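You operate a simulated robot arm through the tools that you are given. There is no shell and no other tool.

You are at the controls of a simulated robot arm. One attempt, no reset.

TASK
Clear the chess mat, roll it up and slide it into its tube.
Fine: stand the rook back in the piece box; shut the box. Set down upright: what you pick out.

The check looks at the end state, three seconds after you hand in, the way a careful person would. Anything else that was tipped, shoved, dropped, spilled or broken makes it a failure.

THE ROBOT
A 7-joint arm with a three-finger gripper, fixed in place. Base frame: the origin is at the foot of the arm, x ahead of it, y to its left, z up; the work surface is at about z = 740. Lengths are in mm, angles in degrees, forces in N, time in s.
Its first joint turns from -166.0 to 166.0 degrees. Payload 2.69 kg.
The TCP is the grasp point between the finger pads, 30 mm short of the fingertips. In the tool frame z runs along the fingers and y along their closing line. Largest opening 128 mm; the body of the gripper starts 117 mm behind the TCP.
Orientation is that of the tool frame in the base frame, as a unit quaternion [w, x, y, z]. With the fingers straight down and closing along the base's y, the tool's x points along the base's -x, its y along +y and its z along -z.

THE INTERFACE
- The arm moves only by the tool apply_moves. Its argument "commands" is one flat list of numbers, 7 for each row, row after row: the shift along the tool's x, y, z in units of 20 mm (1.0 is 20 mm), then the turn, a rotation vector about the tool's x, y, z in units of 5 degrees (1.0 is 5 degrees), then the closure in counts, from 0 (fully open) to 255 (shut). In form: [dx, dy, dz, ax, ay, az, hand, dx, dy, dz, ax, ay, az, hand, ...]. A call has 1 to 20 rows; each row shifts and turns the commanded pose from where the row before left it, along the tool's axes as they then stand. A call with a number of a shift or a turn outside -1 to 1 is refused whole. A row lasts 0.2 s, in which the tool goes at most 50 mm and 8.6 degrees; a call with a longer step from one row to the next is refused whole, and so is a gripper value outside its range. A pose out of reach is approached as far as the arm can. The call stops where the force on the tool passes 60 N (or 10 N more than at its start, if that is more) or the arm is blocked; 0.2 s more then pass. Each finger halts on what it meets, pressing with about 23 N; the grip force reading is that of the motor and also rises with nothing between the fingers. The clock runs only during rows and for 0.2 s after the last one: add rows that do not move to give the fingers time. The reply holds the time, the measured pose of the TCP, the force on the tool along the base axes, the opening and the grip force, in the units named above and with some noise, with the torque about the TCP (base axes, N m) and any sound that the robot's microphone picked up.
- Cameras (640 x 400 px; columns grow to the right, rows downward): "scene" is fixed at [49.8, 502.7, 1340.3]; the picture's right is [-0.40, -0.91, 0.00], its down [-0.35, 0.15, -0.93] and it looks along [0.85, -0.37, -0.38] (base axes); focal length 310 px, centre (320, 200). "wrist" rides on the gripper at [58, 54, -131] in the tool frame; the picture's right is [-0.68, 0.74, 0.00], its down [-0.62, -0.57, -0.55] and it looks along [-0.40, -0.37, 0.84] (tool axes); focal length 234 px, centre (320, 200). There is no depth. A picture from a camera that has moved, and an enlarged one, comes with that camera's place and axes in the base frame and with its lens.
- snapshot(camera): a new picture of that camera. No time passes.
- slide_trunk(by): slides the trunk up (or, below 0, down) by that many mm; the arm rides with it, the base frame stays. It gives what a move gives, with no picture.
- zoom(camera, box): a new picture of the part [left, top, right, bottom] of that camera's present view, enlarged. No time passes.
- job_done(): hands the job in; it is judged then, once.

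Places have to be worked out from the pictures, the camera data and where the tool is seen. Open the gripper and draw the arm clear of the work before you hand the job in, unless the task says otherwise.

The tools are called after "Call:" by a JSON object that holds its "name" and its "arguments". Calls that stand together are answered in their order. apply_moves: Moves the arm, as the interface text tells. Its arguments: {"type":"object","properties":{"commands":{"type":"array"}},"required":["commands"]} The other tools are called the same way: slide_trunk (by) slides the trunk up or down; snapshot (camera) takes a picture; zoom (camera, box) takes an enlarged picture of a part of a camera's view; job_done () hands the job in.

At the start:

```text
time_s: 0.0
tcp_pos: [622.5, 277.5, 1231.7]
orientation: [0.0, 0.0, 1.0, 0.0]
force: [0.9, 0.2, -0.5]
ft_torque: [0.0, -0.01, -0.01]
grip_width: 128.0
grip_force: 0.1
trunk travel left (down, up): [-150.0, 200.0]
```

scene: 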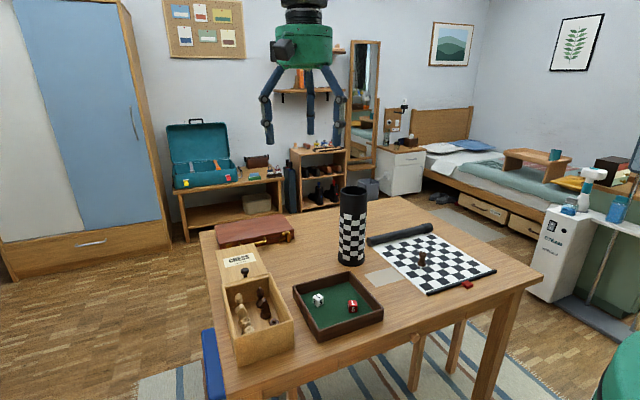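
wrist: 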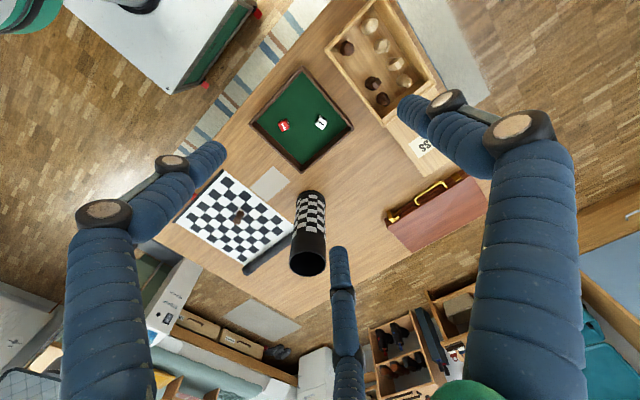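

I start by looking closer at the table: the mat with the rook, the tube, and the piece box.

Call:
{"name": "zoom", "arguments": {"camera": "scene", "box": [340, 180, 520, 300]}}

Call:
{"name": "zoom", "arguments": {"camera": "scene", "box": [200, 230, 320, 370]}}

Call:
{"name": "zoom", "arguments": {"camera": "wrist", "box": [160, 140, 340, 290]}}

Call:
{"name": "zoom", "arguments": {"camera": "wrist", "box": [310, 0, 490, 200]}}

```text
3.33 times, centred on (430, 240) of scene
camera zoom: at [49.8, 502.7, 1340.3], right [-0.4, -0.91, 0.0], down [-0.35, 0.15, -0.93], along [0.85, -0.37, -0.38], focal length 1034 px, centre (-47, 67)
```

zoom: 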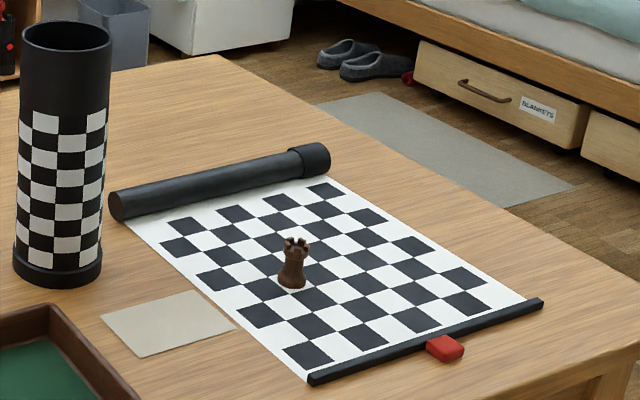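

```text
2.86 times, centred on (260, 300) of scene
camera zoom: at [49.8, 502.7, 1340.3], right [-0.4, -0.91, 0.0], down [-0.35, 0.15, -0.93], along [0.85, -0.37, -0.38], focal length 887 px, centre (491, -86)
```

zoom: 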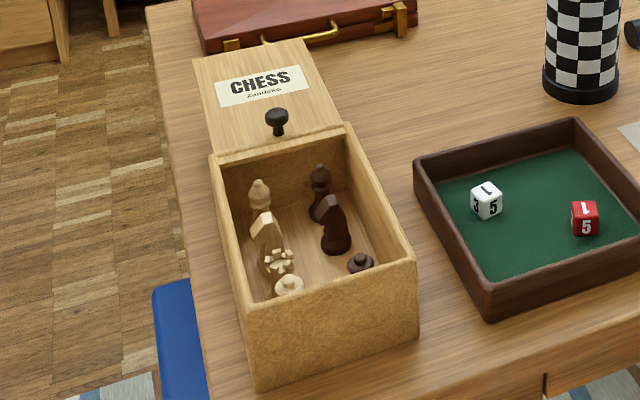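

```text
2.67 times, centred on (250, 215) of wrist
camera zoom: at [563.2, 331.9, 1363.3], right [0.68, 0.74, 0.0], down [0.62, -0.57, 0.55], along [0.4, -0.37, -0.84], focal length 624 px, centre (507, 160)
```

zoom: 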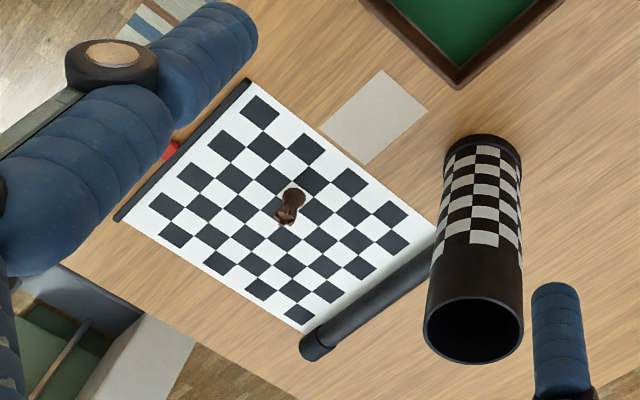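

```text
2.00 times, centred on (400, 100) of wrist
camera zoom: at [563.2, 331.9, 1363.3], right [0.68, 0.74, 0.0], down [0.62, -0.57, 0.55], along [0.4, -0.37, -0.84], focal length 468 px, centre (160, 400)
```

zoom: 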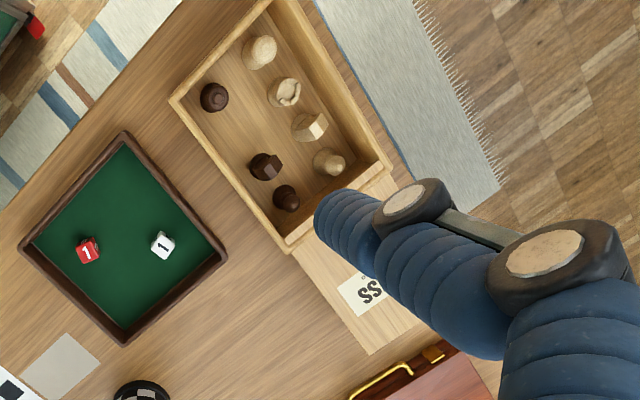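

The rook stands near (718,-166), the mat runs x≈600–890 with a roller at its far end, and the box has a sliding lid with a knob. I zoom in further on the small details (red item, grey card, lid, tube mouth).

Call:
{"name": "zoom", "arguments": {"camera": "scene", "box": [430, 250, 510, 300]}}

Call:
{"name": "zoom", "arguments": {"camera": "scene", "box": [330, 180, 400, 290]}}

Call:
{"name": "zoom", "arguments": {"camera": "scene", "box": [360, 215, 440, 265]}}

Call:
{"name": "zoom", "arguments": {"camera": "scene", "box": [210, 240, 300, 300]}}

Call:
{"name": "zoom", "arguments": {"camera": "wrist", "box": [270, 170, 350, 290]}}

Call:
{"name": "zoom", "arguments": {"camera": "scene", "box": [220, 0, 380, 160]}}

```text
8.00 times, centred on (470, 275) of scene
camera zoom: at [49.8, 502.7, 1340.3], right [-0.4, -0.91, 0.0], down [-0.35, 0.15, -0.93], along [0.85, -0.37, -0.38], focal length 2483 px, centre (-880, -400)
```

zoom: 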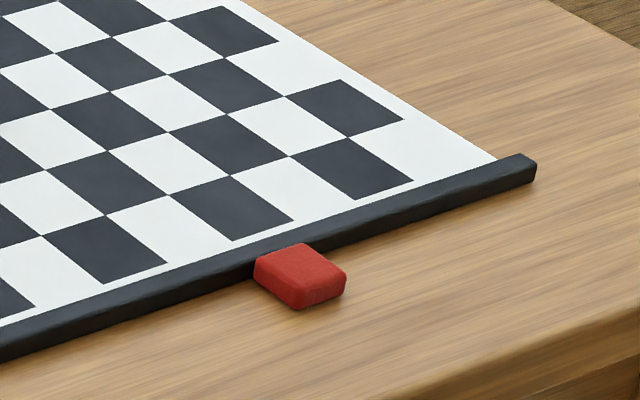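

```text
3.64 times, centred on (365, 235) of scene
camera zoom: at [49.8, 502.7, 1340.3], right [-0.4, -0.91, 0.0], down [-0.35, 0.15, -0.93], along [0.85, -0.37, -0.38], focal length 1128 px, centre (156, 73)
```

zoom: 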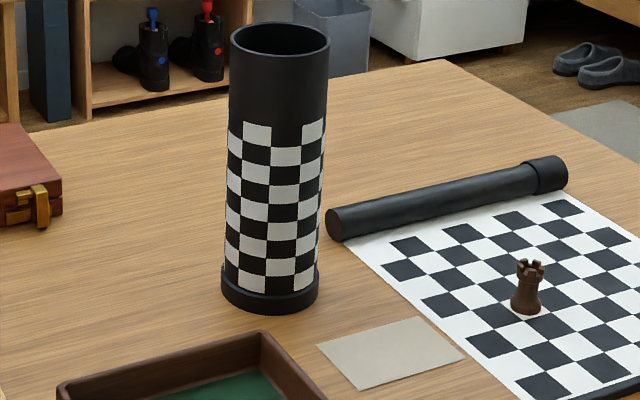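

```text
8.00 times, centred on (400, 240) of scene
camera zoom: at [49.8, 502.7, 1340.3], right [-0.4, -0.91, 0.0], down [-0.35, 0.15, -0.93], along [0.85, -0.37, -0.38], focal length 2483 px, centre (-320, -120)
```

zoom: 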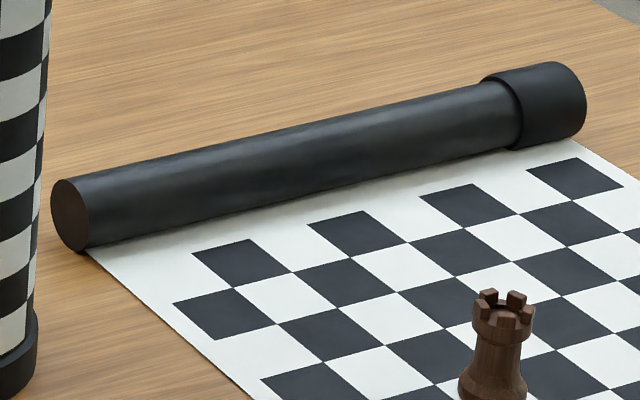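

```text
6.67 times, centred on (255, 270) of scene
camera zoom: at [49.8, 502.7, 1340.3], right [-0.4, -0.91, 0.0], down [-0.35, 0.15, -0.93], along [0.85, -0.37, -0.38], focal length 2069 px, centre (753, -267)
```

zoom: 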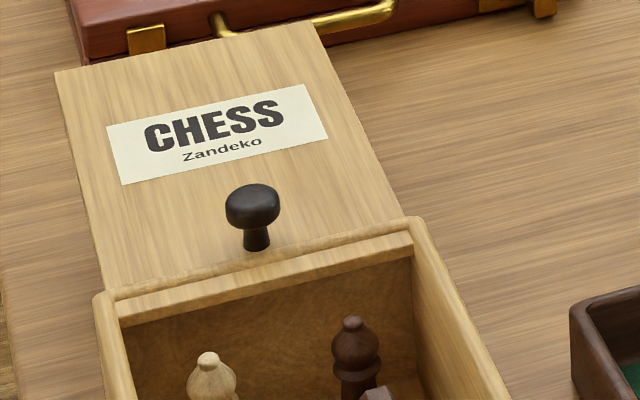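

```text
3.33 times, centred on (310, 230) of wrist
camera zoom: at [563.2, 331.9, 1363.3], right [0.68, 0.74, 0.0], down [0.62, -0.57, 0.55], along [0.4, -0.37, -0.84], focal length 781 px, centre (353, 100)
```

zoom: 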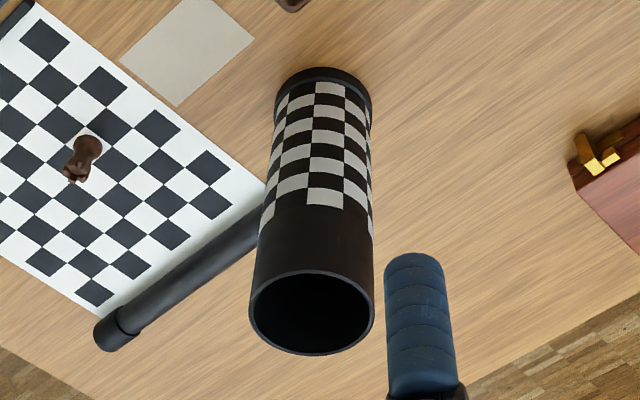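

```text
2.50 times, centred on (300, 80) of scene
camera zoom: at [49.8, 502.7, 1340.3], right [-0.4, -0.91, 0.0], down [-0.35, 0.15, -0.93], along [0.85, -0.37, -0.38], focal length 776 px, centre (370, 500)
```

zoom: 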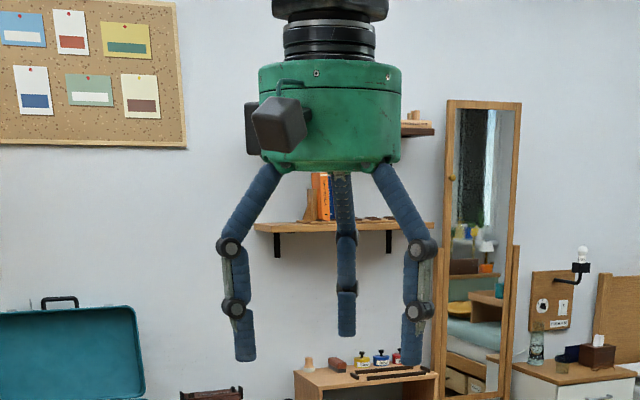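

The hand looks like a three-fingered one in the pictures although it is described as two-fingered, so I test how it moves by closing it in the free air and taking a picture.

Call:
{"name": "apply_moves", "arguments": {"commands": [0, 0, 0, 0, 0, 0, 255, 0, 0, 0, 0, 0, 0, 255, 0, 0, 0, 0, 0, 0, 255, 0, 0, 0, 0, 0, 0, 255]}}

Call:
{"name": "snapshot", "arguments": {"camera": "wrist"}}

Call:
{"name": "zoom", "arguments": {"camera": "scene", "box": [220, 0, 380, 160]}}

```text
time_s: 1.0
tcp_pos: [621.3, 279.4, 1232.3]
orientation: [-0.001, 0.0, 1.0, 0.0]
force: [0.5, 0.3, -0.1]
ft_torque: [-0.01, 0.04, 0.01]
grip_width: 2.2
grip_force: 23.3
trunk travel left (down, up): [-150.0, 200.0]
```

```text
taken
camera wrist: at [563.2, 331.9, 1363.3], right [0.68, 0.74, 0.0], down [0.62, -0.56, 0.55], along [0.4, -0.37, -0.84], focal length 234 px, centre (320, 200)
```

wrist: 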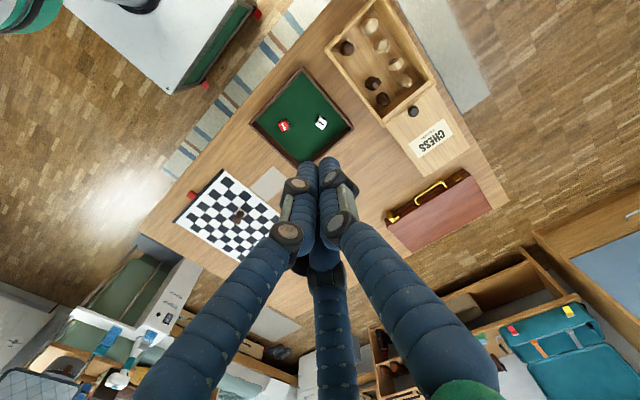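

```text
2.50 times, centred on (300, 80) of scene
camera zoom: at [49.8, 502.7, 1340.3], right [-0.4, -0.91, 0.0], down [-0.35, 0.15, -0.93], along [0.85, -0.37, -0.38], focal length 776 px, centre (370, 500)
```

zoom: 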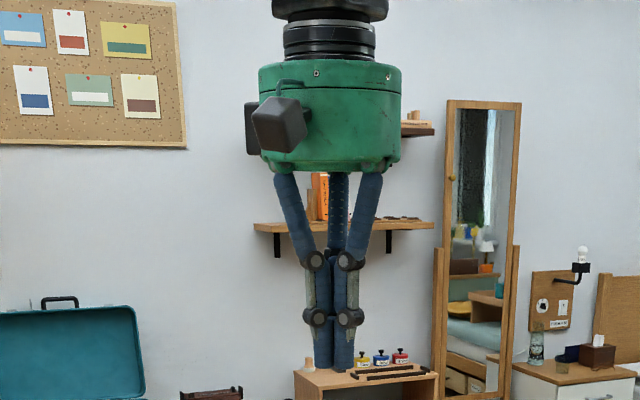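

The hand closes as three visible fingers around the axis; I will plan with the stated two-finger closing line and keep clearance for the visible ones. With the fingers shut the wrist view is freer, so I zoom in on the box and mat from above.

Call:
{"name": "zoom", "arguments": {"camera": "wrist", "box": [320, 0, 480, 180]}}

Call:
{"name": "zoom", "arguments": {"camera": "wrist", "box": [150, 140, 310, 280]}}

```text
2.22 times, centred on (400, 90) of wrist
camera zoom: at [563.2, 331.9, 1363.3], right [0.68, 0.74, 0.0], down [0.62, -0.56, 0.55], along [0.4, -0.37, -0.84], focal length 520 px, centre (142, 444)
```

zoom: 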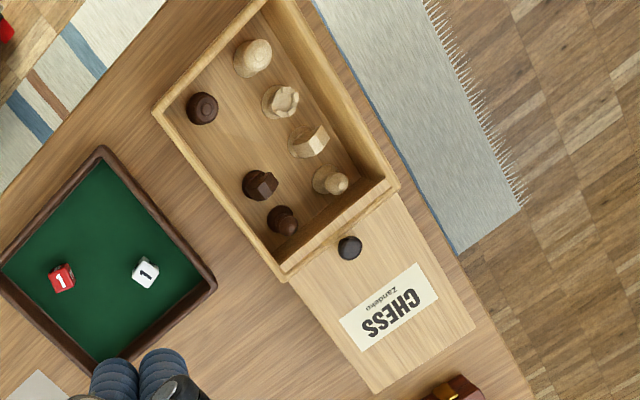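

```text
2.86 times, centred on (230, 210) of wrist
camera zoom: at [563.2, 331.9, 1363.3], right [0.68, 0.74, 0.0], down [0.62, -0.56, 0.55], along [0.4, -0.37, -0.84], focal length 669 px, centre (577, 171)
```

zoom: 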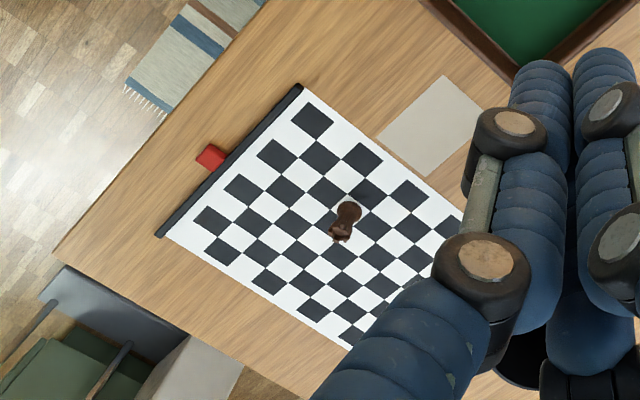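

The rook is the only thing on the mat; the box's dark rook slot near (648,371) is empty. Before touching anything I fly the wrist camera above the tube, at z≈1232 well above everything, to look down into it.

Call:
{"name": "apply_moves", "arguments": {"commands": [-0.93, -0.98, 0, 0, 0, 0, 255, -0.93, -0.98, 0, 0, 0, 0, 255, -0.93, -0.98, 0, 0, 0, 0, 255, -0.93, -0.98, 0, 0, 0, 0, 255, -0.93, -0.98, 0, 0, 0, 0, 255, -0.93, -0.98, 0, 0, 0, 0, 255, -0.93, -0.98, 0, 0, 0, 0, 255, -0.93, -0.98, 0, 0, 0, 0, 255, -0.93, -0.98, 0, 0, 0, 0, 255, -0.93, -0.98, 0, 0, 0, 0, 255, -0.93, -0.98, 0, 0, 0, 0, 255, -0.93, -0.98, 0, 0, 0, 0, 255, -0.93, -0.98, 0, 0, 0, 0, 255, -0.93, -0.98, 0, 0, 0, 0, 255, -0.93, -0.98, 0, 0, 0, 0, 255]}}

Call:
{"name": "snapshot", "arguments": {"camera": "wrist"}}

Call:
{"name": "snapshot", "arguments": {"camera": "scene"}}

```text
time_s: 4.2
tcp_pos: [901.6, -14.9, 1230.2]
orientation: [-0.001, -0.001, 1.0, 0.0]
force: [-0.1, 0.1, 0.1]
ft_torque: [-0.01, -0.01, 0.01]
grip_width: 2.5
grip_force: 22.5
trunk travel left (down, up): [-150.0, 200.0]
```

```text
taken
camera wrist: at [842.4, 38.5, 1362.4], right [0.68, 0.74, 0.0], down [0.62, -0.56, 0.55], along [0.4, -0.37, -0.84], focal length 234 px, centre (320, 200)
```

wrist: 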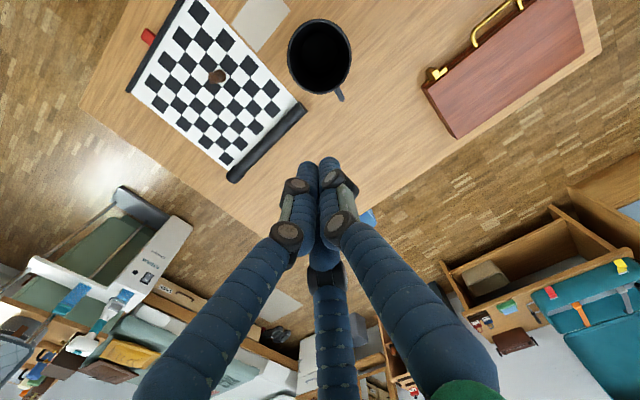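

```text
taken
```

scene: 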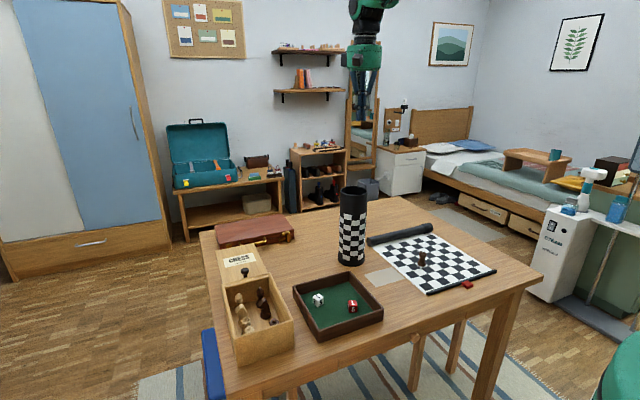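

Call:
{"name": "zoom", "arguments": {"camera": "wrist", "box": [270, 0, 370, 110]}}

Call:
{"name": "zoom", "arguments": {"camera": "wrist", "box": [110, 0, 320, 200]}}

```text
3.64 times, centred on (320, 55) of wrist
camera zoom: at [842.4, 38.5, 1362.4], right [0.68, 0.74, 0.0], down [0.62, -0.56, 0.55], along [0.4, -0.37, -0.84], focal length 852 px, centre (320, 727)
```

zoom: 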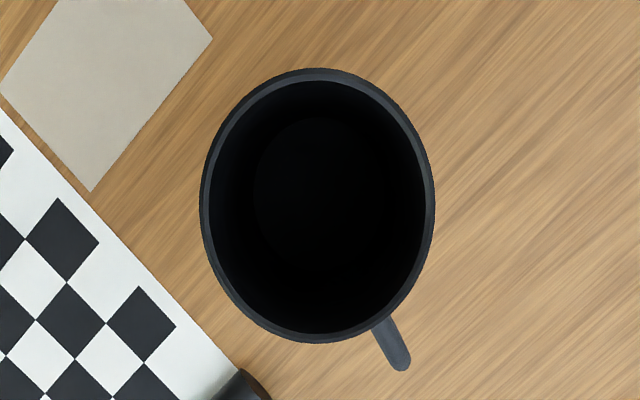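

```text
2.00 times, centred on (215, 100) of wrist
camera zoom: at [842.4, 38.5, 1362.4], right [0.68, 0.74, 0.0], down [0.62, -0.56, 0.55], along [0.4, -0.37, -0.84], focal length 468 px, centre (530, 400)
```

zoom: 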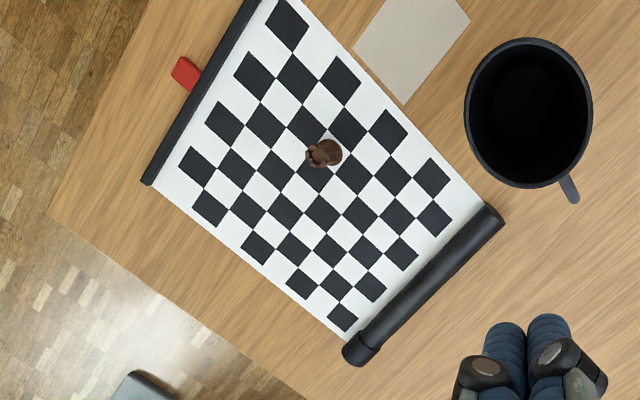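

The tube mouth is about 78 mm inside and looks empty, but dark; there is also some tab behind it. I zoom in more to be sure nothing sits inside.

Call:
{"name": "zoom", "arguments": {"camera": "wrist", "box": [290, 15, 350, 105]}}

Call:
{"name": "zoom", "arguments": {"camera": "wrist", "box": [330, 75, 360, 105]}}

Call:
{"name": "zoom", "arguments": {"camera": "wrist", "box": [200, 60, 240, 100]}}

```text
4.44 times, centred on (320, 60) of wrist
camera zoom: at [842.4, 38.5, 1362.4], right [0.68, 0.74, 0.0], down [0.62, -0.56, 0.55], along [0.4, -0.37, -0.84], focal length 1041 px, centre (320, 822)
```

zoom: 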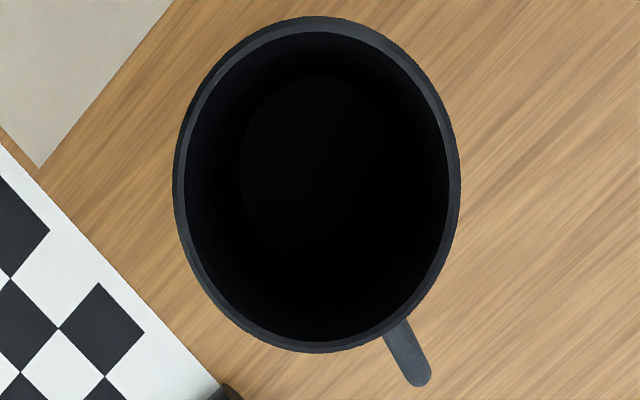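

```text
13.33 times, centred on (345, 90) of wrist
camera zoom: at [842.4, 38.5, 1362.4], right [0.68, 0.74, 0.0], down [0.62, -0.56, 0.55], along [0.4, -0.37, -0.84], focal length 3122 px, centre (-13, 1667)
```

zoom: 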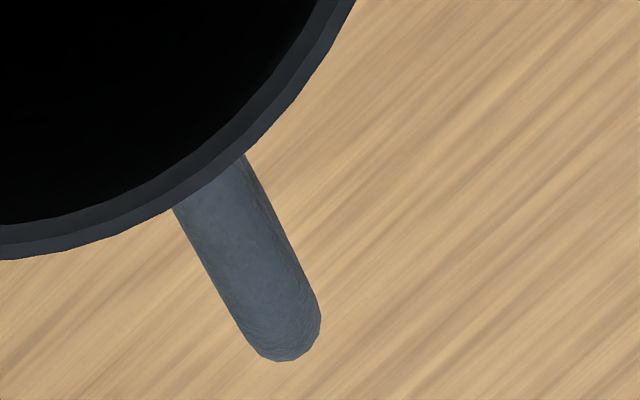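

```text
10.00 times, centred on (220, 80) of wrist
camera zoom: at [842.4, 38.5, 1362.4], right [0.68, 0.74, 0.0], down [0.62, -0.56, 0.55], along [0.4, -0.37, -0.84], focal length 2342 px, centre (1320, 1400)
```

zoom: 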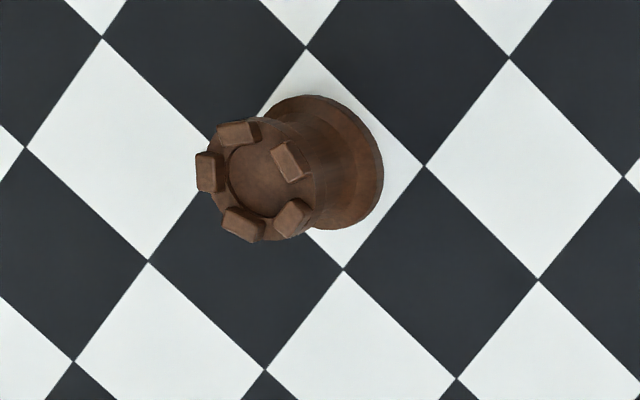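

The tube looks empty and its bottom is visible. Averaging three views, the rook's base is at about (721,-168). I open the hand and move above the rook at z≈930 for an accurate check.

Call:
{"name": "apply_moves", "arguments": {"commands": [0.903, -0.76, 1, 0, 0, 0, 0, 0.903, -0.76, 1, 0, 0, 0, 0, 0.903, -0.76, 1, 0, 0, 0, 0, 0.903, -0.76, 1, 0, 0, 0, 0, 0.903, -0.76, 1, 0, 0, 0, 0, 0.903, -0.76, 1, 0, 0, 0, 0, 0.903, -0.76, 1, 0, 0, 0, 0, 0.903, -0.76, 1, 0, 0, 0, 0, 0.903, -0.76, 1, 0, 0, 0, 0, 0.903, -0.76, 1, 0, 0, 0, 0, 0, 0, 1, 0, 0, 0, 0, 0, 0, 1, 0, 0, 0, 0, 0, 0, 1, 0, 0, 0, 0, 0, 0, 1, 0, 0, 0, 0, 0, 0, 1, 0, 0, 0, 0]}}

Call:
{"name": "snapshot", "arguments": {"camera": "wrist"}}

Call:
{"name": "snapshot", "arguments": {"camera": "scene"}}

```text
time_s: 7.4
tcp_pos: [719.5, -166.4, 931.0]
orientation: [0.0, 0.0, 1.0, 0.0]
force: [-0.4, -0.5, 0.7]
ft_torque: [-0.01, 0.0, 0.0]
grip_width: 127.9
grip_force: 0.1
trunk travel left (down, up): [-150.0, 200.0]
```

```text
taken
camera wrist: at [661.1, -114.2, 1063.1], right [0.68, 0.74, 0.0], down [0.62, -0.57, 0.55], along [0.4, -0.37, -0.84], focal length 234 px, centre (320, 200)
```

wrist: 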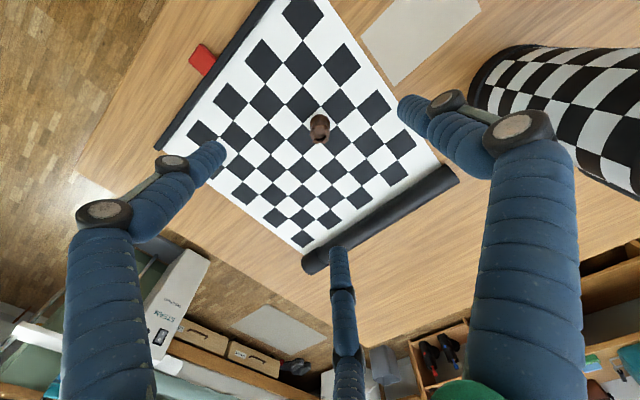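

```text
taken
```

scene: 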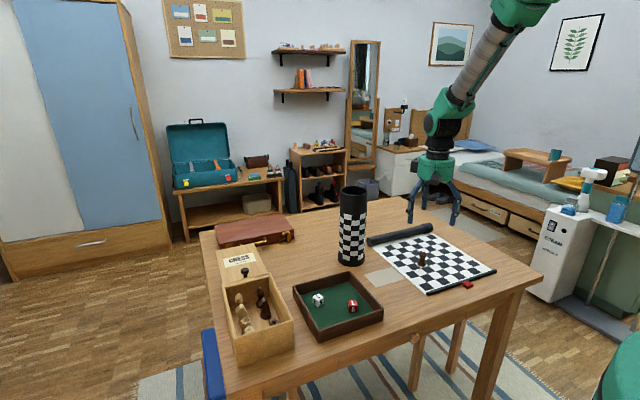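

Call:
{"name": "zoom", "arguments": {"camera": "wrist", "box": [300, 105, 340, 145]}}

Call:
{"name": "zoom", "arguments": {"camera": "wrist", "box": [290, 150, 470, 290]}}

Call:
{"name": "zoom", "arguments": {"camera": "wrist", "box": [150, 20, 260, 160]}}

```text
10.00 times, centred on (320, 125) of wrist
camera zoom: at [661.1, -114.2, 1063.1], right [0.68, 0.74, 0.0], down [0.62, -0.57, 0.55], along [0.4, -0.37, -0.84], focal length 2342 px, centre (320, 950)
```

zoom: 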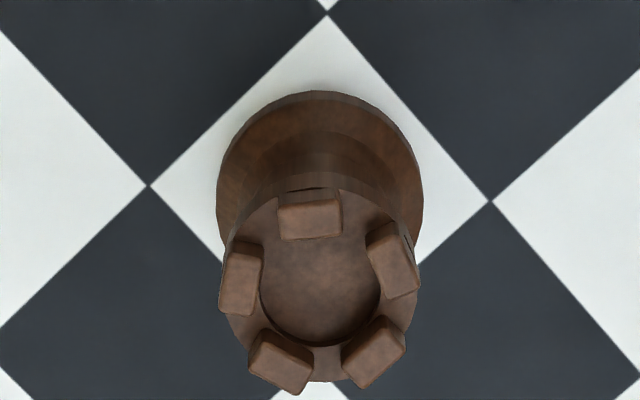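

```text
2.86 times, centred on (380, 220) of wrist
camera zoom: at [661.1, -114.2, 1063.1], right [0.68, 0.74, 0.0], down [0.62, -0.57, 0.55], along [0.4, -0.37, -0.84], focal length 669 px, centre (149, 143)
```

zoom: 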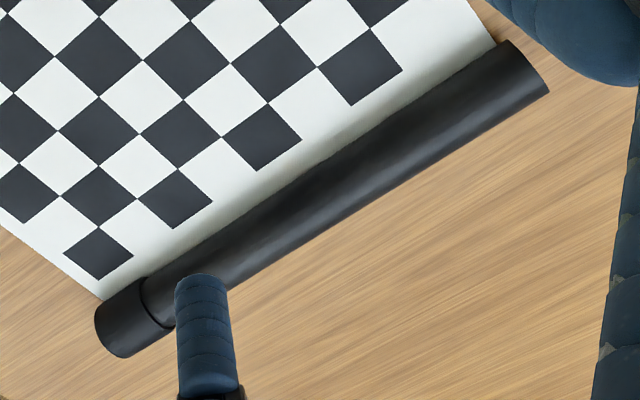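

```text
2.86 times, centred on (205, 90) of wrist
camera zoom: at [661.1, -114.2, 1063.1], right [0.68, 0.74, 0.0], down [0.62, -0.57, 0.55], along [0.4, -0.37, -0.84], focal length 669 px, centre (649, 514)
```

zoom: 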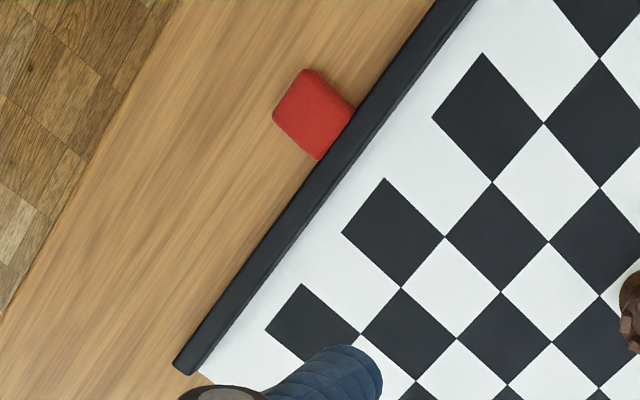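

The rook's base (27 mm wide, head about 23 mm) is at about (722,-168), 2 mm off the tool axis. I correct, lower to TCP z≈788 so the tips stay 15 mm above the mat, and close on its head.

Call:
{"name": "apply_moves", "arguments": {"commands": [-0.1, -0.1, 1, 0, 0, 0, 0, 0, 0, 1, 0, 0, 0, 0, 0, 0, 1, 0, 0, 0, 0, 0, 0, 1, 0, 0, 0, 0, 0, 0, 1, 0, 0, 0, 0, 0, 0, 1, 0, 0, 0, 0, 0, 0, 1, 0, 0, 0, 0, 0, 0, 0.15, 0, 0, 0, 100, 0, 0, 0, 0, 0, 0, 160, 0, 0, 0, 0, 0, 0, 185]}}

Call:
{"name": "snapshot", "arguments": {"camera": "wrist"}}

Call:
{"name": "zoom", "arguments": {"camera": "scene", "box": [360, 140, 500, 300]}}

```text
time_s: 9.6
tcp_pos: [720.9, -170.7, 789.3]
orientation: [0.0, -0.001, 1.0, 0.0]
force: [0.0, -0.3, 0.2]
ft_torque: [0.02, 0.01, 0.0]
grip_width: 35.3
grip_force: 0.1
trunk travel left (down, up): [-150.0, 200.0]
```

```text
taken
camera wrist: at [663.6, -116.4, 920.5], right [0.68, 0.74, 0.0], down [0.62, -0.57, 0.55], along [0.4, -0.37, -0.84], focal length 234 px, centre (320, 200)
```

wrist: 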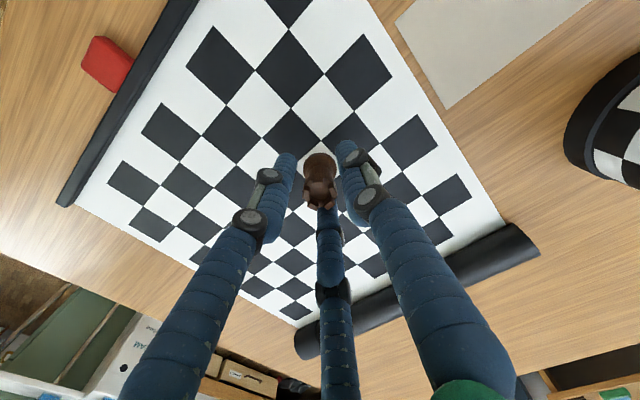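

```text
2.50 times, centred on (430, 220) of scene
camera zoom: at [49.8, 502.7, 1340.3], right [-0.4, -0.91, 0.0], down [-0.35, 0.15, -0.93], along [0.85, -0.37, -0.38], focal length 776 px, centre (45, 150)
```

zoom: 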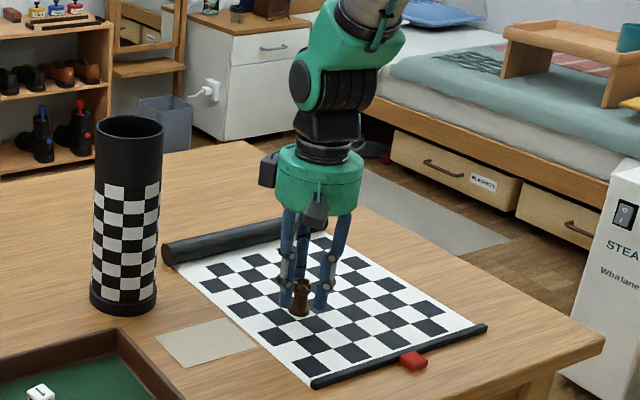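

The rook stands centred between the fingers. I close gently on it.

Call:
{"name": "apply_moves", "arguments": {"commands": [0, 0, 0, 0, 0, 0, 205, 0, 0, 0, 0, 0, 0, 225, 0, 0, 0, 0, 0, 0, 255, 0, 0, 0, 0, 0, 0, 255]}}

Call:
{"name": "snapshot", "arguments": {"camera": "wrist"}}

```text
time_s: 10.6
tcp_pos: [722.4, -170.1, 789.6]
orientation: [-0.001, 0.0, 1.0, 0.0]
force: [1.0, -0.5, -0.5]
ft_torque: [-0.01, 0.01, 0.01]
grip_width: 21.7
grip_force: 23.1
trunk travel left (down, up): [-150.0, 200.0]
```

```text
taken
camera wrist: at [663.7, -116.4, 920.4], right [0.68, 0.74, 0.0], down [0.62, -0.57, 0.55], along [0.4, -0.37, -0.84], focal length 234 px, centre (320, 200)
```

wrist: 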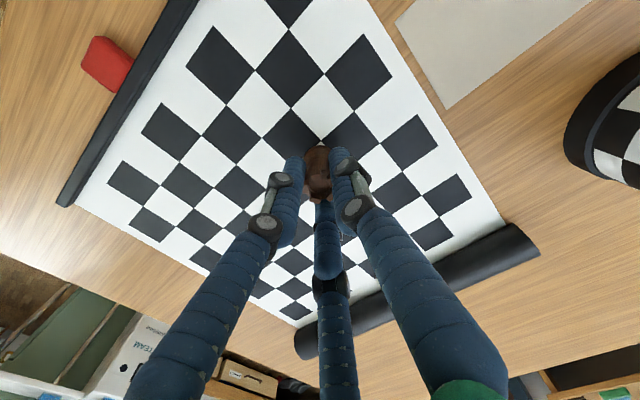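

The grip holds at 21.7 mm on the head. I lift the rook straight up 200 mm and begin carrying it toward the box, in front of the tube with about 100 mm clearance.

Call:
{"name": "apply_moves", "arguments": {"commands": [0, 0, -0.5, 0, 0, 0, 255, 0, 0, -1, 0, 0, 0, 255, 0, 0, -1, 0, 0, 0, 255, 0, 0, -1, 0, 0, 0, 255, 0, 0, -1, 0, 0, 0, 255, 0, 0, -1, 0, 0, 0, 255, 0, 0, -1, 0, 0, 0, 255, 0, 0, -1, 0, 0, 0, 255, 0, 0, -1, 0, 0, 0, 255, 0, 0, -1, 0, 0, 0, 255, 0, 0, -0.5, 0, 0, 0, 255, 0.13, 0.98, 0, 0, 0, 0, 255, 0.13, 0.98, 0, 0, 0, 0, 255, 0.13, 0.98, 0, 0, 0, 0, 255, 0.13, 0.98, 0, 0, 0, 0, 255, 0.13, 0.98, 0, 0, 0, 0, 255, 0.13, 0.98, 0, 0, 0, 0, 255, 0.13, 0.98, 0, 0, 0, 0, 255]}}

Call:
{"name": "apply_moves", "arguments": {"commands": [0.13, 0.98, 0, 0, 0, 0, 255, 0.13, 0.98, 0, 0, 0, 0, 255, 0.13, 0.98, 0, 0, 0, 0, 255, 0.13, 0.98, 0, 0, 0, 0, 255, 0.13, 0.98, 0, 0, 0, 0, 255, 0.13, 0.98, 0, 0, 0, 0, 255, 0.13, 0.98, 0, 0, 0, 0, 255, 0.13, 0.98, 0, 0, 0, 0, 255, 0.13, 0.98, 0, 0, 0, 0, 255, 0.13, 0.98, 0, 0, 0, 0, 255, 0.13, 0.98, 0, 0, 0, 0, 255, 0.13, 0.98, 0, 0, 0, 0, 255, 0.13, 0.98, 0, 0, 0, 0, 255, 0.13, 0.98, 0, 0, 0, 0, 255, 0.13, 0.98, 0, 0, 0, 0, 255, 0.13, 0.98, 0, 0, 0, 0, 255, 0.13, 0.98, 0, 0, 0, 0, 255, 0.13, 0.98, 0, 0, 0, 0, 255, 0.13, 0.98, 0, 0, 0, 0, 255, 0.13, 0.98, 0, 0, 0, 0, 255]}}

Call:
{"name": "snapshot", "arguments": {"camera": "wrist"}}

Call:
{"name": "snapshot", "arguments": {"camera": "scene"}}

```text
time_s: 14.4
tcp_pos: [704.7, -32.5, 989.2]
orientation: [0.001, 0.0, 1.0, 0.0]
force: [-0.3, -0.7, -0.6]
ft_torque: [0.02, 0.03, -0.02]
grip_width: 21.5
grip_force: 23.4
trunk travel left (down, up): [-150.0, 200.0]
```

```text
time_s: 18.6
tcp_pos: [651.2, 359.1, 989.7]
orientation: [0.0, -0.001, 1.0, 0.0]
force: [-1.3, -0.7, -0.2]
ft_torque: [0.0, 0.05, 0.02]
grip_width: 21.6
grip_force: 23.3
trunk travel left (down, up): [-150.0, 200.0]
```

```text
taken
camera wrist: at [593.0, 413.5, 1120.4], right [0.68, 0.74, 0.0], down [0.62, -0.57, 0.55], along [0.4, -0.37, -0.84], focal length 234 px, centre (320, 200)
```

wrist: 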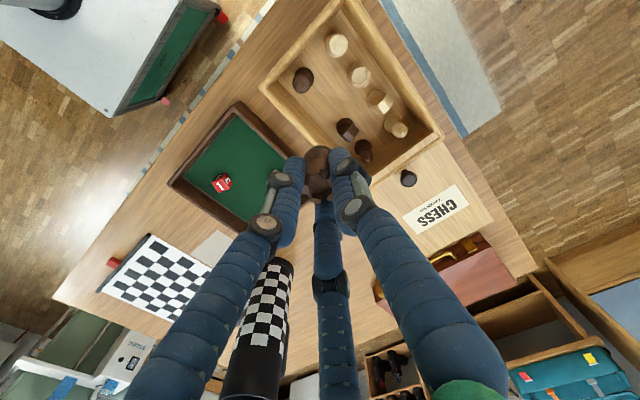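

```text
taken
```

scene: 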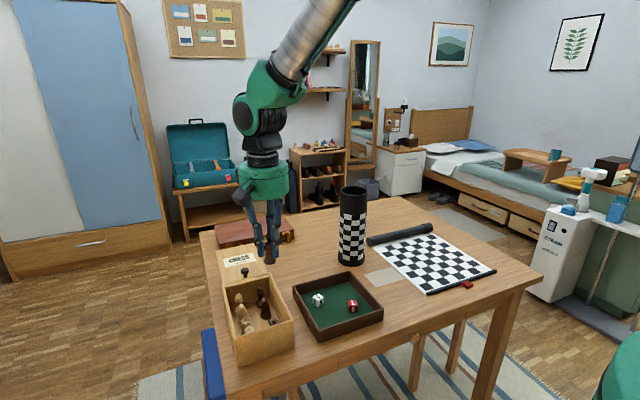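

The rook hangs upright in the hand. I zoom into the box from here for accurate piece and wall positions.

Call:
{"name": "zoom", "arguments": {"camera": "wrist", "box": [255, 0, 445, 190]}}

Call:
{"name": "zoom", "arguments": {"camera": "scene", "box": [215, 180, 305, 370]}}

```text
2.11 times, centred on (350, 95) of wrist
camera zoom: at [593.0, 413.5, 1120.4], right [0.68, 0.74, 0.0], down [0.62, -0.57, 0.55], along [0.4, -0.37, -0.84], focal length 493 px, centre (257, 421)
```

zoom: 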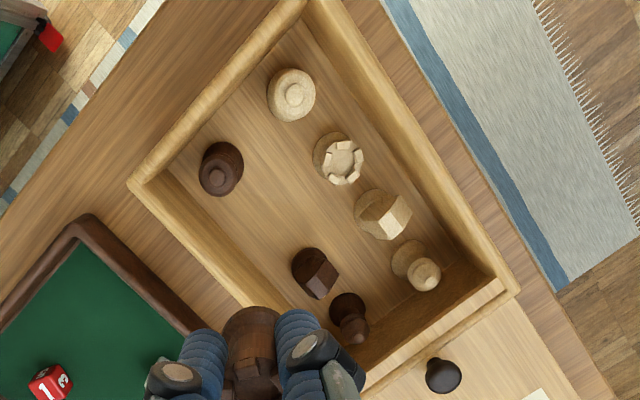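

```text
2.11 times, centred on (260, 275) of scene
camera zoom: at [49.8, 502.7, 1340.3], right [-0.4, -0.91, 0.0], down [-0.35, 0.15, -0.93], along [0.85, -0.37, -0.38], focal length 653 px, centre (446, 42)
```

zoom: 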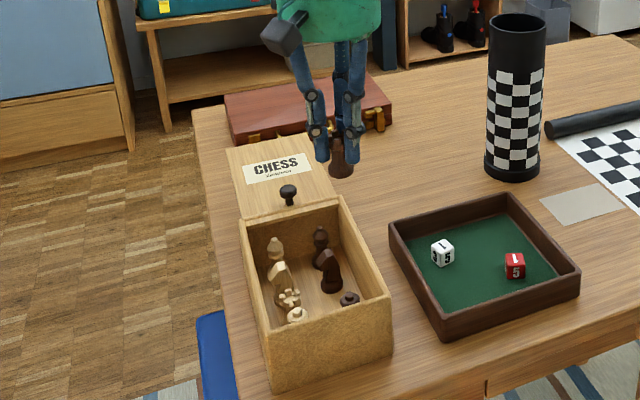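

From this view: dark row y≈374, light row y≈430, neighbours at x≈602 and 695, inner walls at y≈344 and 460, so the free slot is at (648,375). I go over (648.5,377) and lower to just above the rim (rook's foot at ≈832).

Call:
{"name": "apply_moves", "arguments": {"commands": [0.21, 0.915, 0, 0, 0, 0, 255, 0, 0, 0.9, 0, 0, 0, 255, 0, 0, 0.9, 0, 0, 0, 255, 0, 0, 0.9, 0, 0, 0, 255, 0, 0, 0.9, 0, 0, 0, 255, 0, 0, 0.9, 0, 0, 0, 255, 0, 0, 0.9, 0, 0, 0, 255, 0, 0, 0, 0, 0, 0, 255]}}

Call:
{"name": "snapshot", "arguments": {"camera": "wrist"}}

Call:
{"name": "zoom", "arguments": {"camera": "scene", "box": [215, 180, 305, 370]}}

```text
time_s: 20.4
tcp_pos: [646.8, 378.4, 881.9]
orientation: [0.001, 0.0, 1.0, 0.0]
force: [0.3, 0.2, -0.5]
ft_torque: [-0.02, 0.01, -0.05]
grip_width: 21.4
grip_force: 23.2
trunk travel left (down, up): [-150.0, 200.0]
```

```text
taken
camera wrist: at [589.0, 431.8, 1012.2], right [0.68, 0.74, 0.0], down [0.62, -0.56, 0.55], along [0.4, -0.37, -0.84], focal length 234 px, centre (320, 200)
```

wrist: 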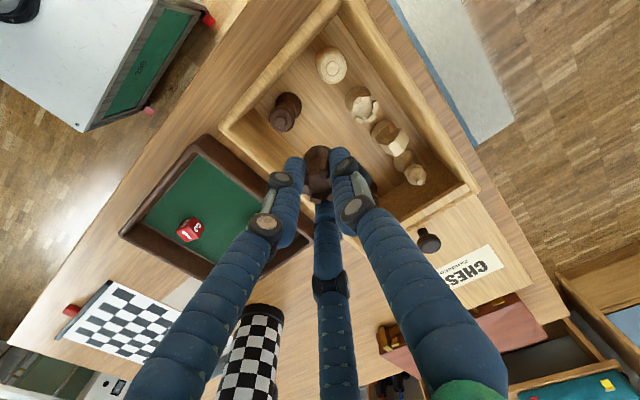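

```text
2.11 times, centred on (260, 275) of scene
camera zoom: at [49.8, 502.7, 1340.3], right [-0.4, -0.91, 0.0], down [-0.35, 0.15, -0.93], along [0.85, -0.37, -0.38], focal length 653 px, centre (446, 42)
```

zoom: 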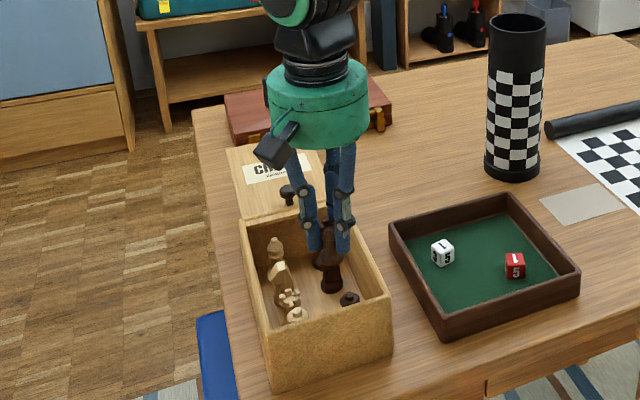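

I zoom in on the wrist view to confirm the landing spot (it projects to about (320,131)) is free floor.

Call:
{"name": "zoom", "arguments": {"camera": "wrist", "box": [220, 40, 420, 220]}}

```text
2.22 times, centred on (320, 130) of wrist
camera zoom: at [589.0, 431.8, 1012.2], right [0.68, 0.74, 0.0], down [0.62, -0.56, 0.55], along [0.4, -0.37, -0.84], focal length 520 px, centre (320, 356)
```

zoom: 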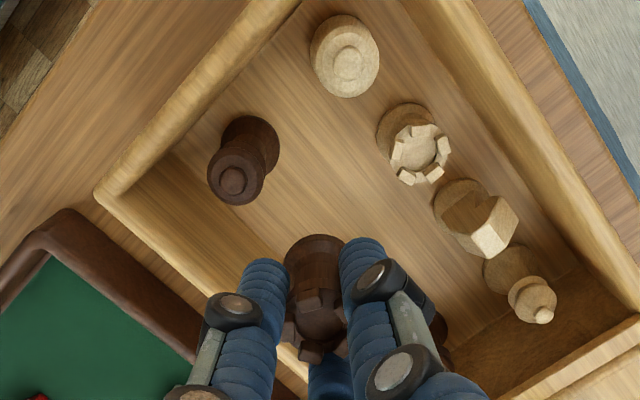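

The landing spot is free. To stay clear of the neighbouring pieces whichever finger geometry is real, I shift 8 mm away from the wall (y≈385) and turn the hand 60° about the vertical before lowering.

Call:
{"name": "apply_moves", "arguments": {"commands": [0, 0.4, 0, 0, 0, 0, 255, 0, 0, 0, 0, 0, -1, 255, 0, 0, 0, 0, 0, -1, 255, 0, 0, 0, 0, 0, -1, 255, 0, 0, 0, 0, 0, -1, 255, 0, 0, 0, 0, 0, -1, 255, 0, 0, 0, 0, 0, -1, 255, 0, 0, 0, 0, 0, -1, 255, 0, 0, 0, 0, 0, -1, 255, 0, 0, 0, 0, 0, -1, 255, 0, 0, 0, 0, 0, -1, 255, 0, 0, 0, 0, 0, -1, 255, 0, 0, 0, 0, 0, -1, 255]}}

Call:
{"name": "snapshot", "arguments": {"camera": "wrist"}}

Call:
{"name": "zoom", "arguments": {"camera": "scene", "box": [215, 180, 305, 370]}}

```text
time_s: 23.2
tcp_pos: [647.8, 386.7, 881.8]
orientation: [0.0, -0.501, 0.866, 0.0]
force: [0.1, 1.2, -0.3]
ft_torque: [-0.02, 0.01, -0.01]
grip_width: 21.9
grip_force: 22.8
trunk travel left (down, up): [-150.0, 200.0]
```

```text
taken
camera wrist: at [571.6, 362.0, 1012.6], right [-0.3, 0.95, 0.0], down [0.8, 0.25, 0.55], along [0.52, 0.17, -0.84], focal length 234 px, centre (320, 200)
```

wrist: 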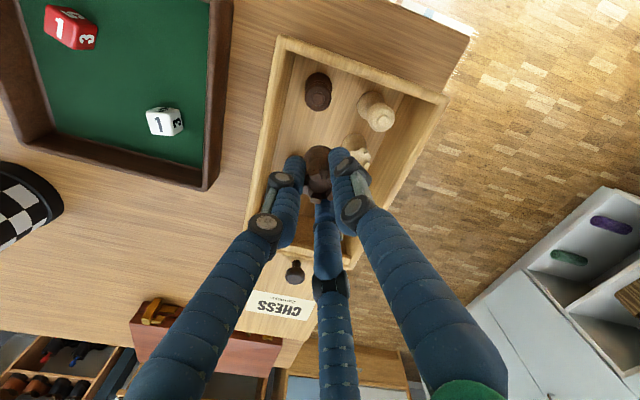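

```text
2.11 times, centred on (260, 275) of scene
camera zoom: at [49.8, 502.7, 1340.3], right [-0.4, -0.91, 0.0], down [-0.35, 0.15, -0.93], along [0.85, -0.37, -0.38], focal length 653 px, centre (446, 42)
```

zoom: 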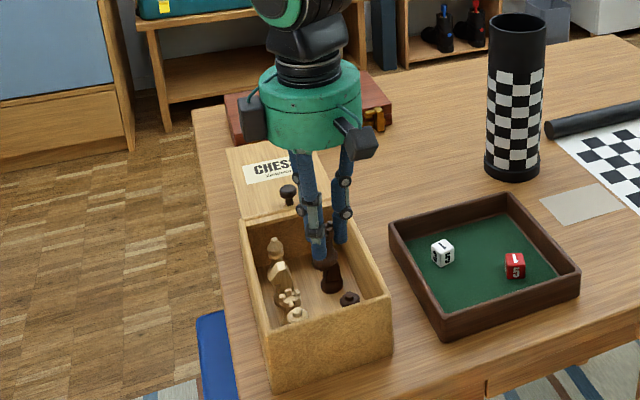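

The turn went fine. I lower to TCP z≈802 (the rook's foot about 8 mm above the box floor) and look.

Call:
{"name": "apply_moves", "arguments": {"commands": [0, 0, 0.8, 0, 0, 0, 255, 0, 0, 0.8, 0, 0, 0, 255, 0, 0, 0.8, 0, 0, 0, 255, 0, 0, 0.8, 0, 0, 0, 255, 0, 0, 0.7, 0, 0, 0, 255]}}

Call:
{"name": "zoom", "arguments": {"camera": "wrist", "box": [220, 40, 420, 240]}}

Call:
{"name": "zoom", "arguments": {"camera": "scene", "box": [215, 180, 305, 370]}}

```text
time_s: 24.4
tcp_pos: [646.8, 385.3, 802.6]
orientation: [0.0, -0.5, 0.866, 0.0]
force: [0.0, -0.2, 0.2]
ft_torque: [-0.03, -0.01, 0.01]
grip_width: 21.5
grip_force: 23.4
trunk travel left (down, up): [-150.0, 200.0]
```

```text
2.00 times, centred on (320, 140) of wrist
camera zoom: at [571.8, 361.4, 933.5], right [-0.3, 0.95, 0.0], down [0.8, 0.25, 0.55], along [0.52, 0.16, -0.84], focal length 468 px, centre (320, 320)
```

zoom: 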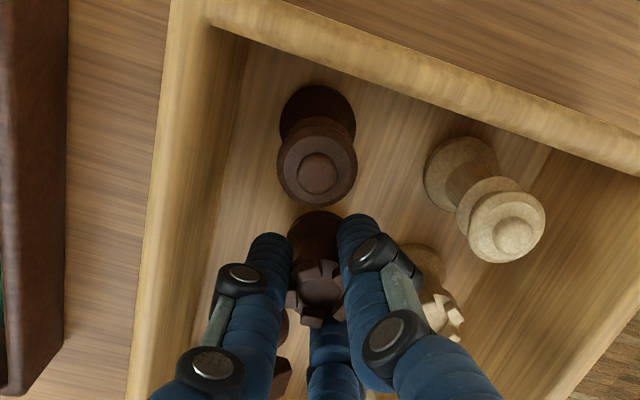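

```text
2.11 times, centred on (260, 275) of scene
camera zoom: at [49.8, 502.7, 1340.3], right [-0.4, -0.91, 0.0], down [-0.35, 0.15, -0.93], along [0.85, -0.37, -0.38], focal length 653 px, centre (446, 42)
```

zoom: 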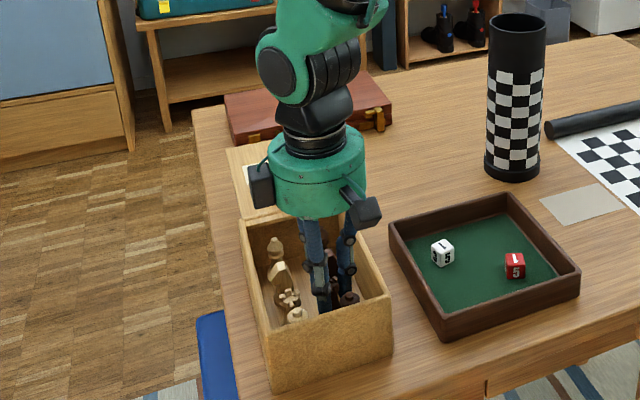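

No contact, pieces undisturbed. I lower by small steps, watching the force for the floor.

Call:
{"name": "apply_moves", "arguments": {"commands": [0, 0, 0.1, 0, 0, 0, 255, 0, 0, 0.1, 0, 0, 0, 255]}}

Call:
{"name": "apply_moves", "arguments": {"commands": [0, 0, 0.07, 0, 0, 0, 255, 0, 0, 0, 0, 0, 0, 255]}}

Call:
{"name": "apply_moves", "arguments": {"commands": [0, 0, 0.07, 0, 0, 0, 255, 0, 0, 0, 0, 0, 0, 255]}}

```text
time_s: 25.0
tcp_pos: [647.0, 385.0, 799.4]
orientation: [0.0, -0.5, 0.866, 0.0]
force: [-0.1, -0.4, -0.3]
ft_torque: [0.0, 0.0, -0.04]
grip_width: 21.3
grip_force: 23.4
trunk travel left (down, up): [-150.0, 200.0]
```

```text
time_s: 25.6
tcp_pos: [648.4, 385.1, 797.4]
orientation: [0.0, -0.5, 0.866, 0.0]
force: [0.5, -0.2, -0.3]
ft_torque: [0.01, -0.03, -0.03]
grip_width: 21.3
grip_force: 22.8
trunk travel left (down, up): [-150.0, 200.0]
```

```text
time_s: 26.2
tcp_pos: [646.5, 385.8, 796.8]
orientation: [-0.001, -0.5, 0.866, 0.0]
force: [0.8, 0.5, -0.1]
ft_torque: [0.02, -0.01, -0.01]
grip_width: 21.5
grip_force: 23.0
trunk travel left (down, up): [-150.0, 200.0]
```

Still no contact at about 796; I continue in 1–1.5 mm steps.

Call:
{"name": "apply_moves", "arguments": {"commands": [0, 0, 0.06, 0, 0, 0, 255, 0, 0, 0, 0, 0, 0, 255]}}

Call:
{"name": "apply_moves", "arguments": {"commands": [0, 0, 0.06, 0, 0, 0, 255, 0, 0, 0, 0, 0, 0, 255]}}

Call:
{"name": "zoom", "arguments": {"camera": "scene", "box": [225, 250, 305, 350]}}

```text
time_s: 26.8
tcp_pos: [647.8, 385.5, 794.9]
orientation: [0.0, -0.5, 0.866, 0.0]
force: [0.2, -0.5, 2.2]
ft_torque: [-0.05, -0.03, 0.01]
grip_width: 21.6
grip_force: 23.3
trunk travel left (down, up): [-150.0, 200.0]
```

```text
time_s: 27.4
tcp_pos: [648.3, 385.8, 795.2]
orientation: [0.001, -0.5, 0.866, 0.0]
force: [-3.9, -1.1, 14.6]
ft_torque: [-0.06, 0.14, -0.03]
grip_width: 21.5
grip_force: 22.4
trunk travel left (down, up): [-150.0, 200.0]
```

```text
4.00 times, centred on (265, 300) of scene
camera zoom: at [49.8, 502.7, 1340.3], right [-0.4, -0.91, 0.0], down [-0.35, 0.15, -0.93], along [0.85, -0.37, -0.38], focal length 1241 px, centre (540, -200)
```

zoom: 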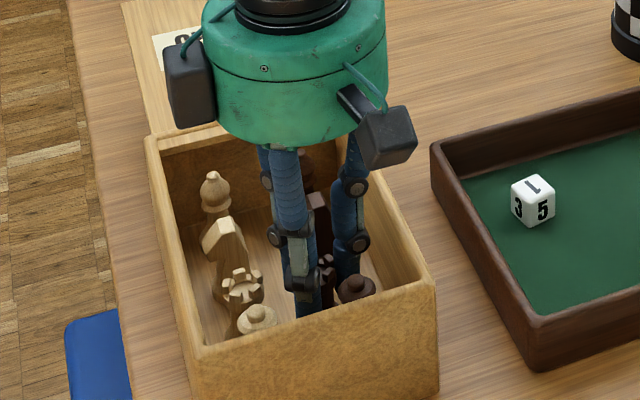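

The rook's foot rests on the floor (14 N). I ease off by 1 mm and open only about 5 mm per side.

Call:
{"name": "apply_moves", "arguments": {"commands": [0, 0, -0.05, 0, 0, 0, 255, 0, 0, 0, 0, 0, 0, 215, 0, 0, 0, 0, 0, 0, 209, 0, 0, 0, 0, 0, 0, 203, 0, 0, 0, 0, 0, 0, 197, 0, 0, 0, 0, 0, 0, 192, 0, 0, 0, 0, 0, 0, 192]}}

Call:
{"name": "zoom", "arguments": {"camera": "wrist", "box": [220, 40, 420, 240]}}

Call:
{"name": "zoom", "arguments": {"camera": "scene", "box": [225, 250, 305, 350]}}

```text
time_s: 29.0
tcp_pos: [647.5, 384.9, 795.1]
orientation: [0.0, -0.5, 0.866, 0.0]
force: [-0.8, -0.5, 0.5]
ft_torque: [0.0, 0.03, -0.01]
grip_width: 31.5
grip_force: 0.0
trunk travel left (down, up): [-150.0, 200.0]
```

```text
2.00 times, centred on (320, 140) of wrist
camera zoom: at [571.7, 361.8, 925.8], right [-0.3, 0.95, 0.0], down [0.8, 0.25, 0.55], along [0.52, 0.16, -0.84], focal length 468 px, centre (320, 320)
```

zoom: 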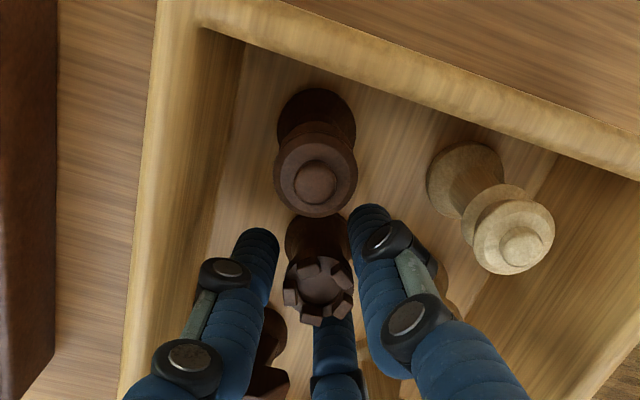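

```text
4.00 times, centred on (265, 300) of scene
camera zoom: at [49.8, 502.7, 1340.3], right [-0.4, -0.91, 0.0], down [-0.35, 0.15, -0.93], along [0.85, -0.37, -0.38], focal length 1241 px, centre (540, -200)
```

zoom: 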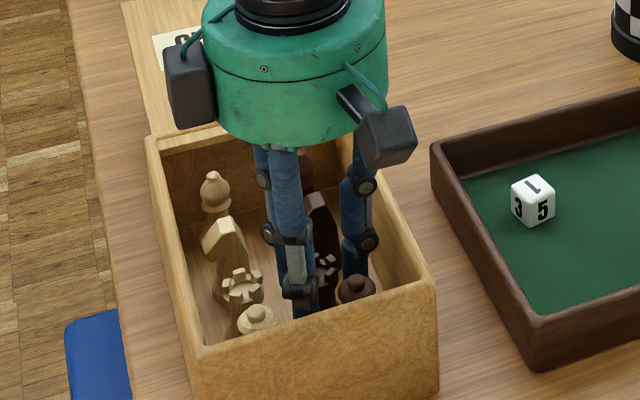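

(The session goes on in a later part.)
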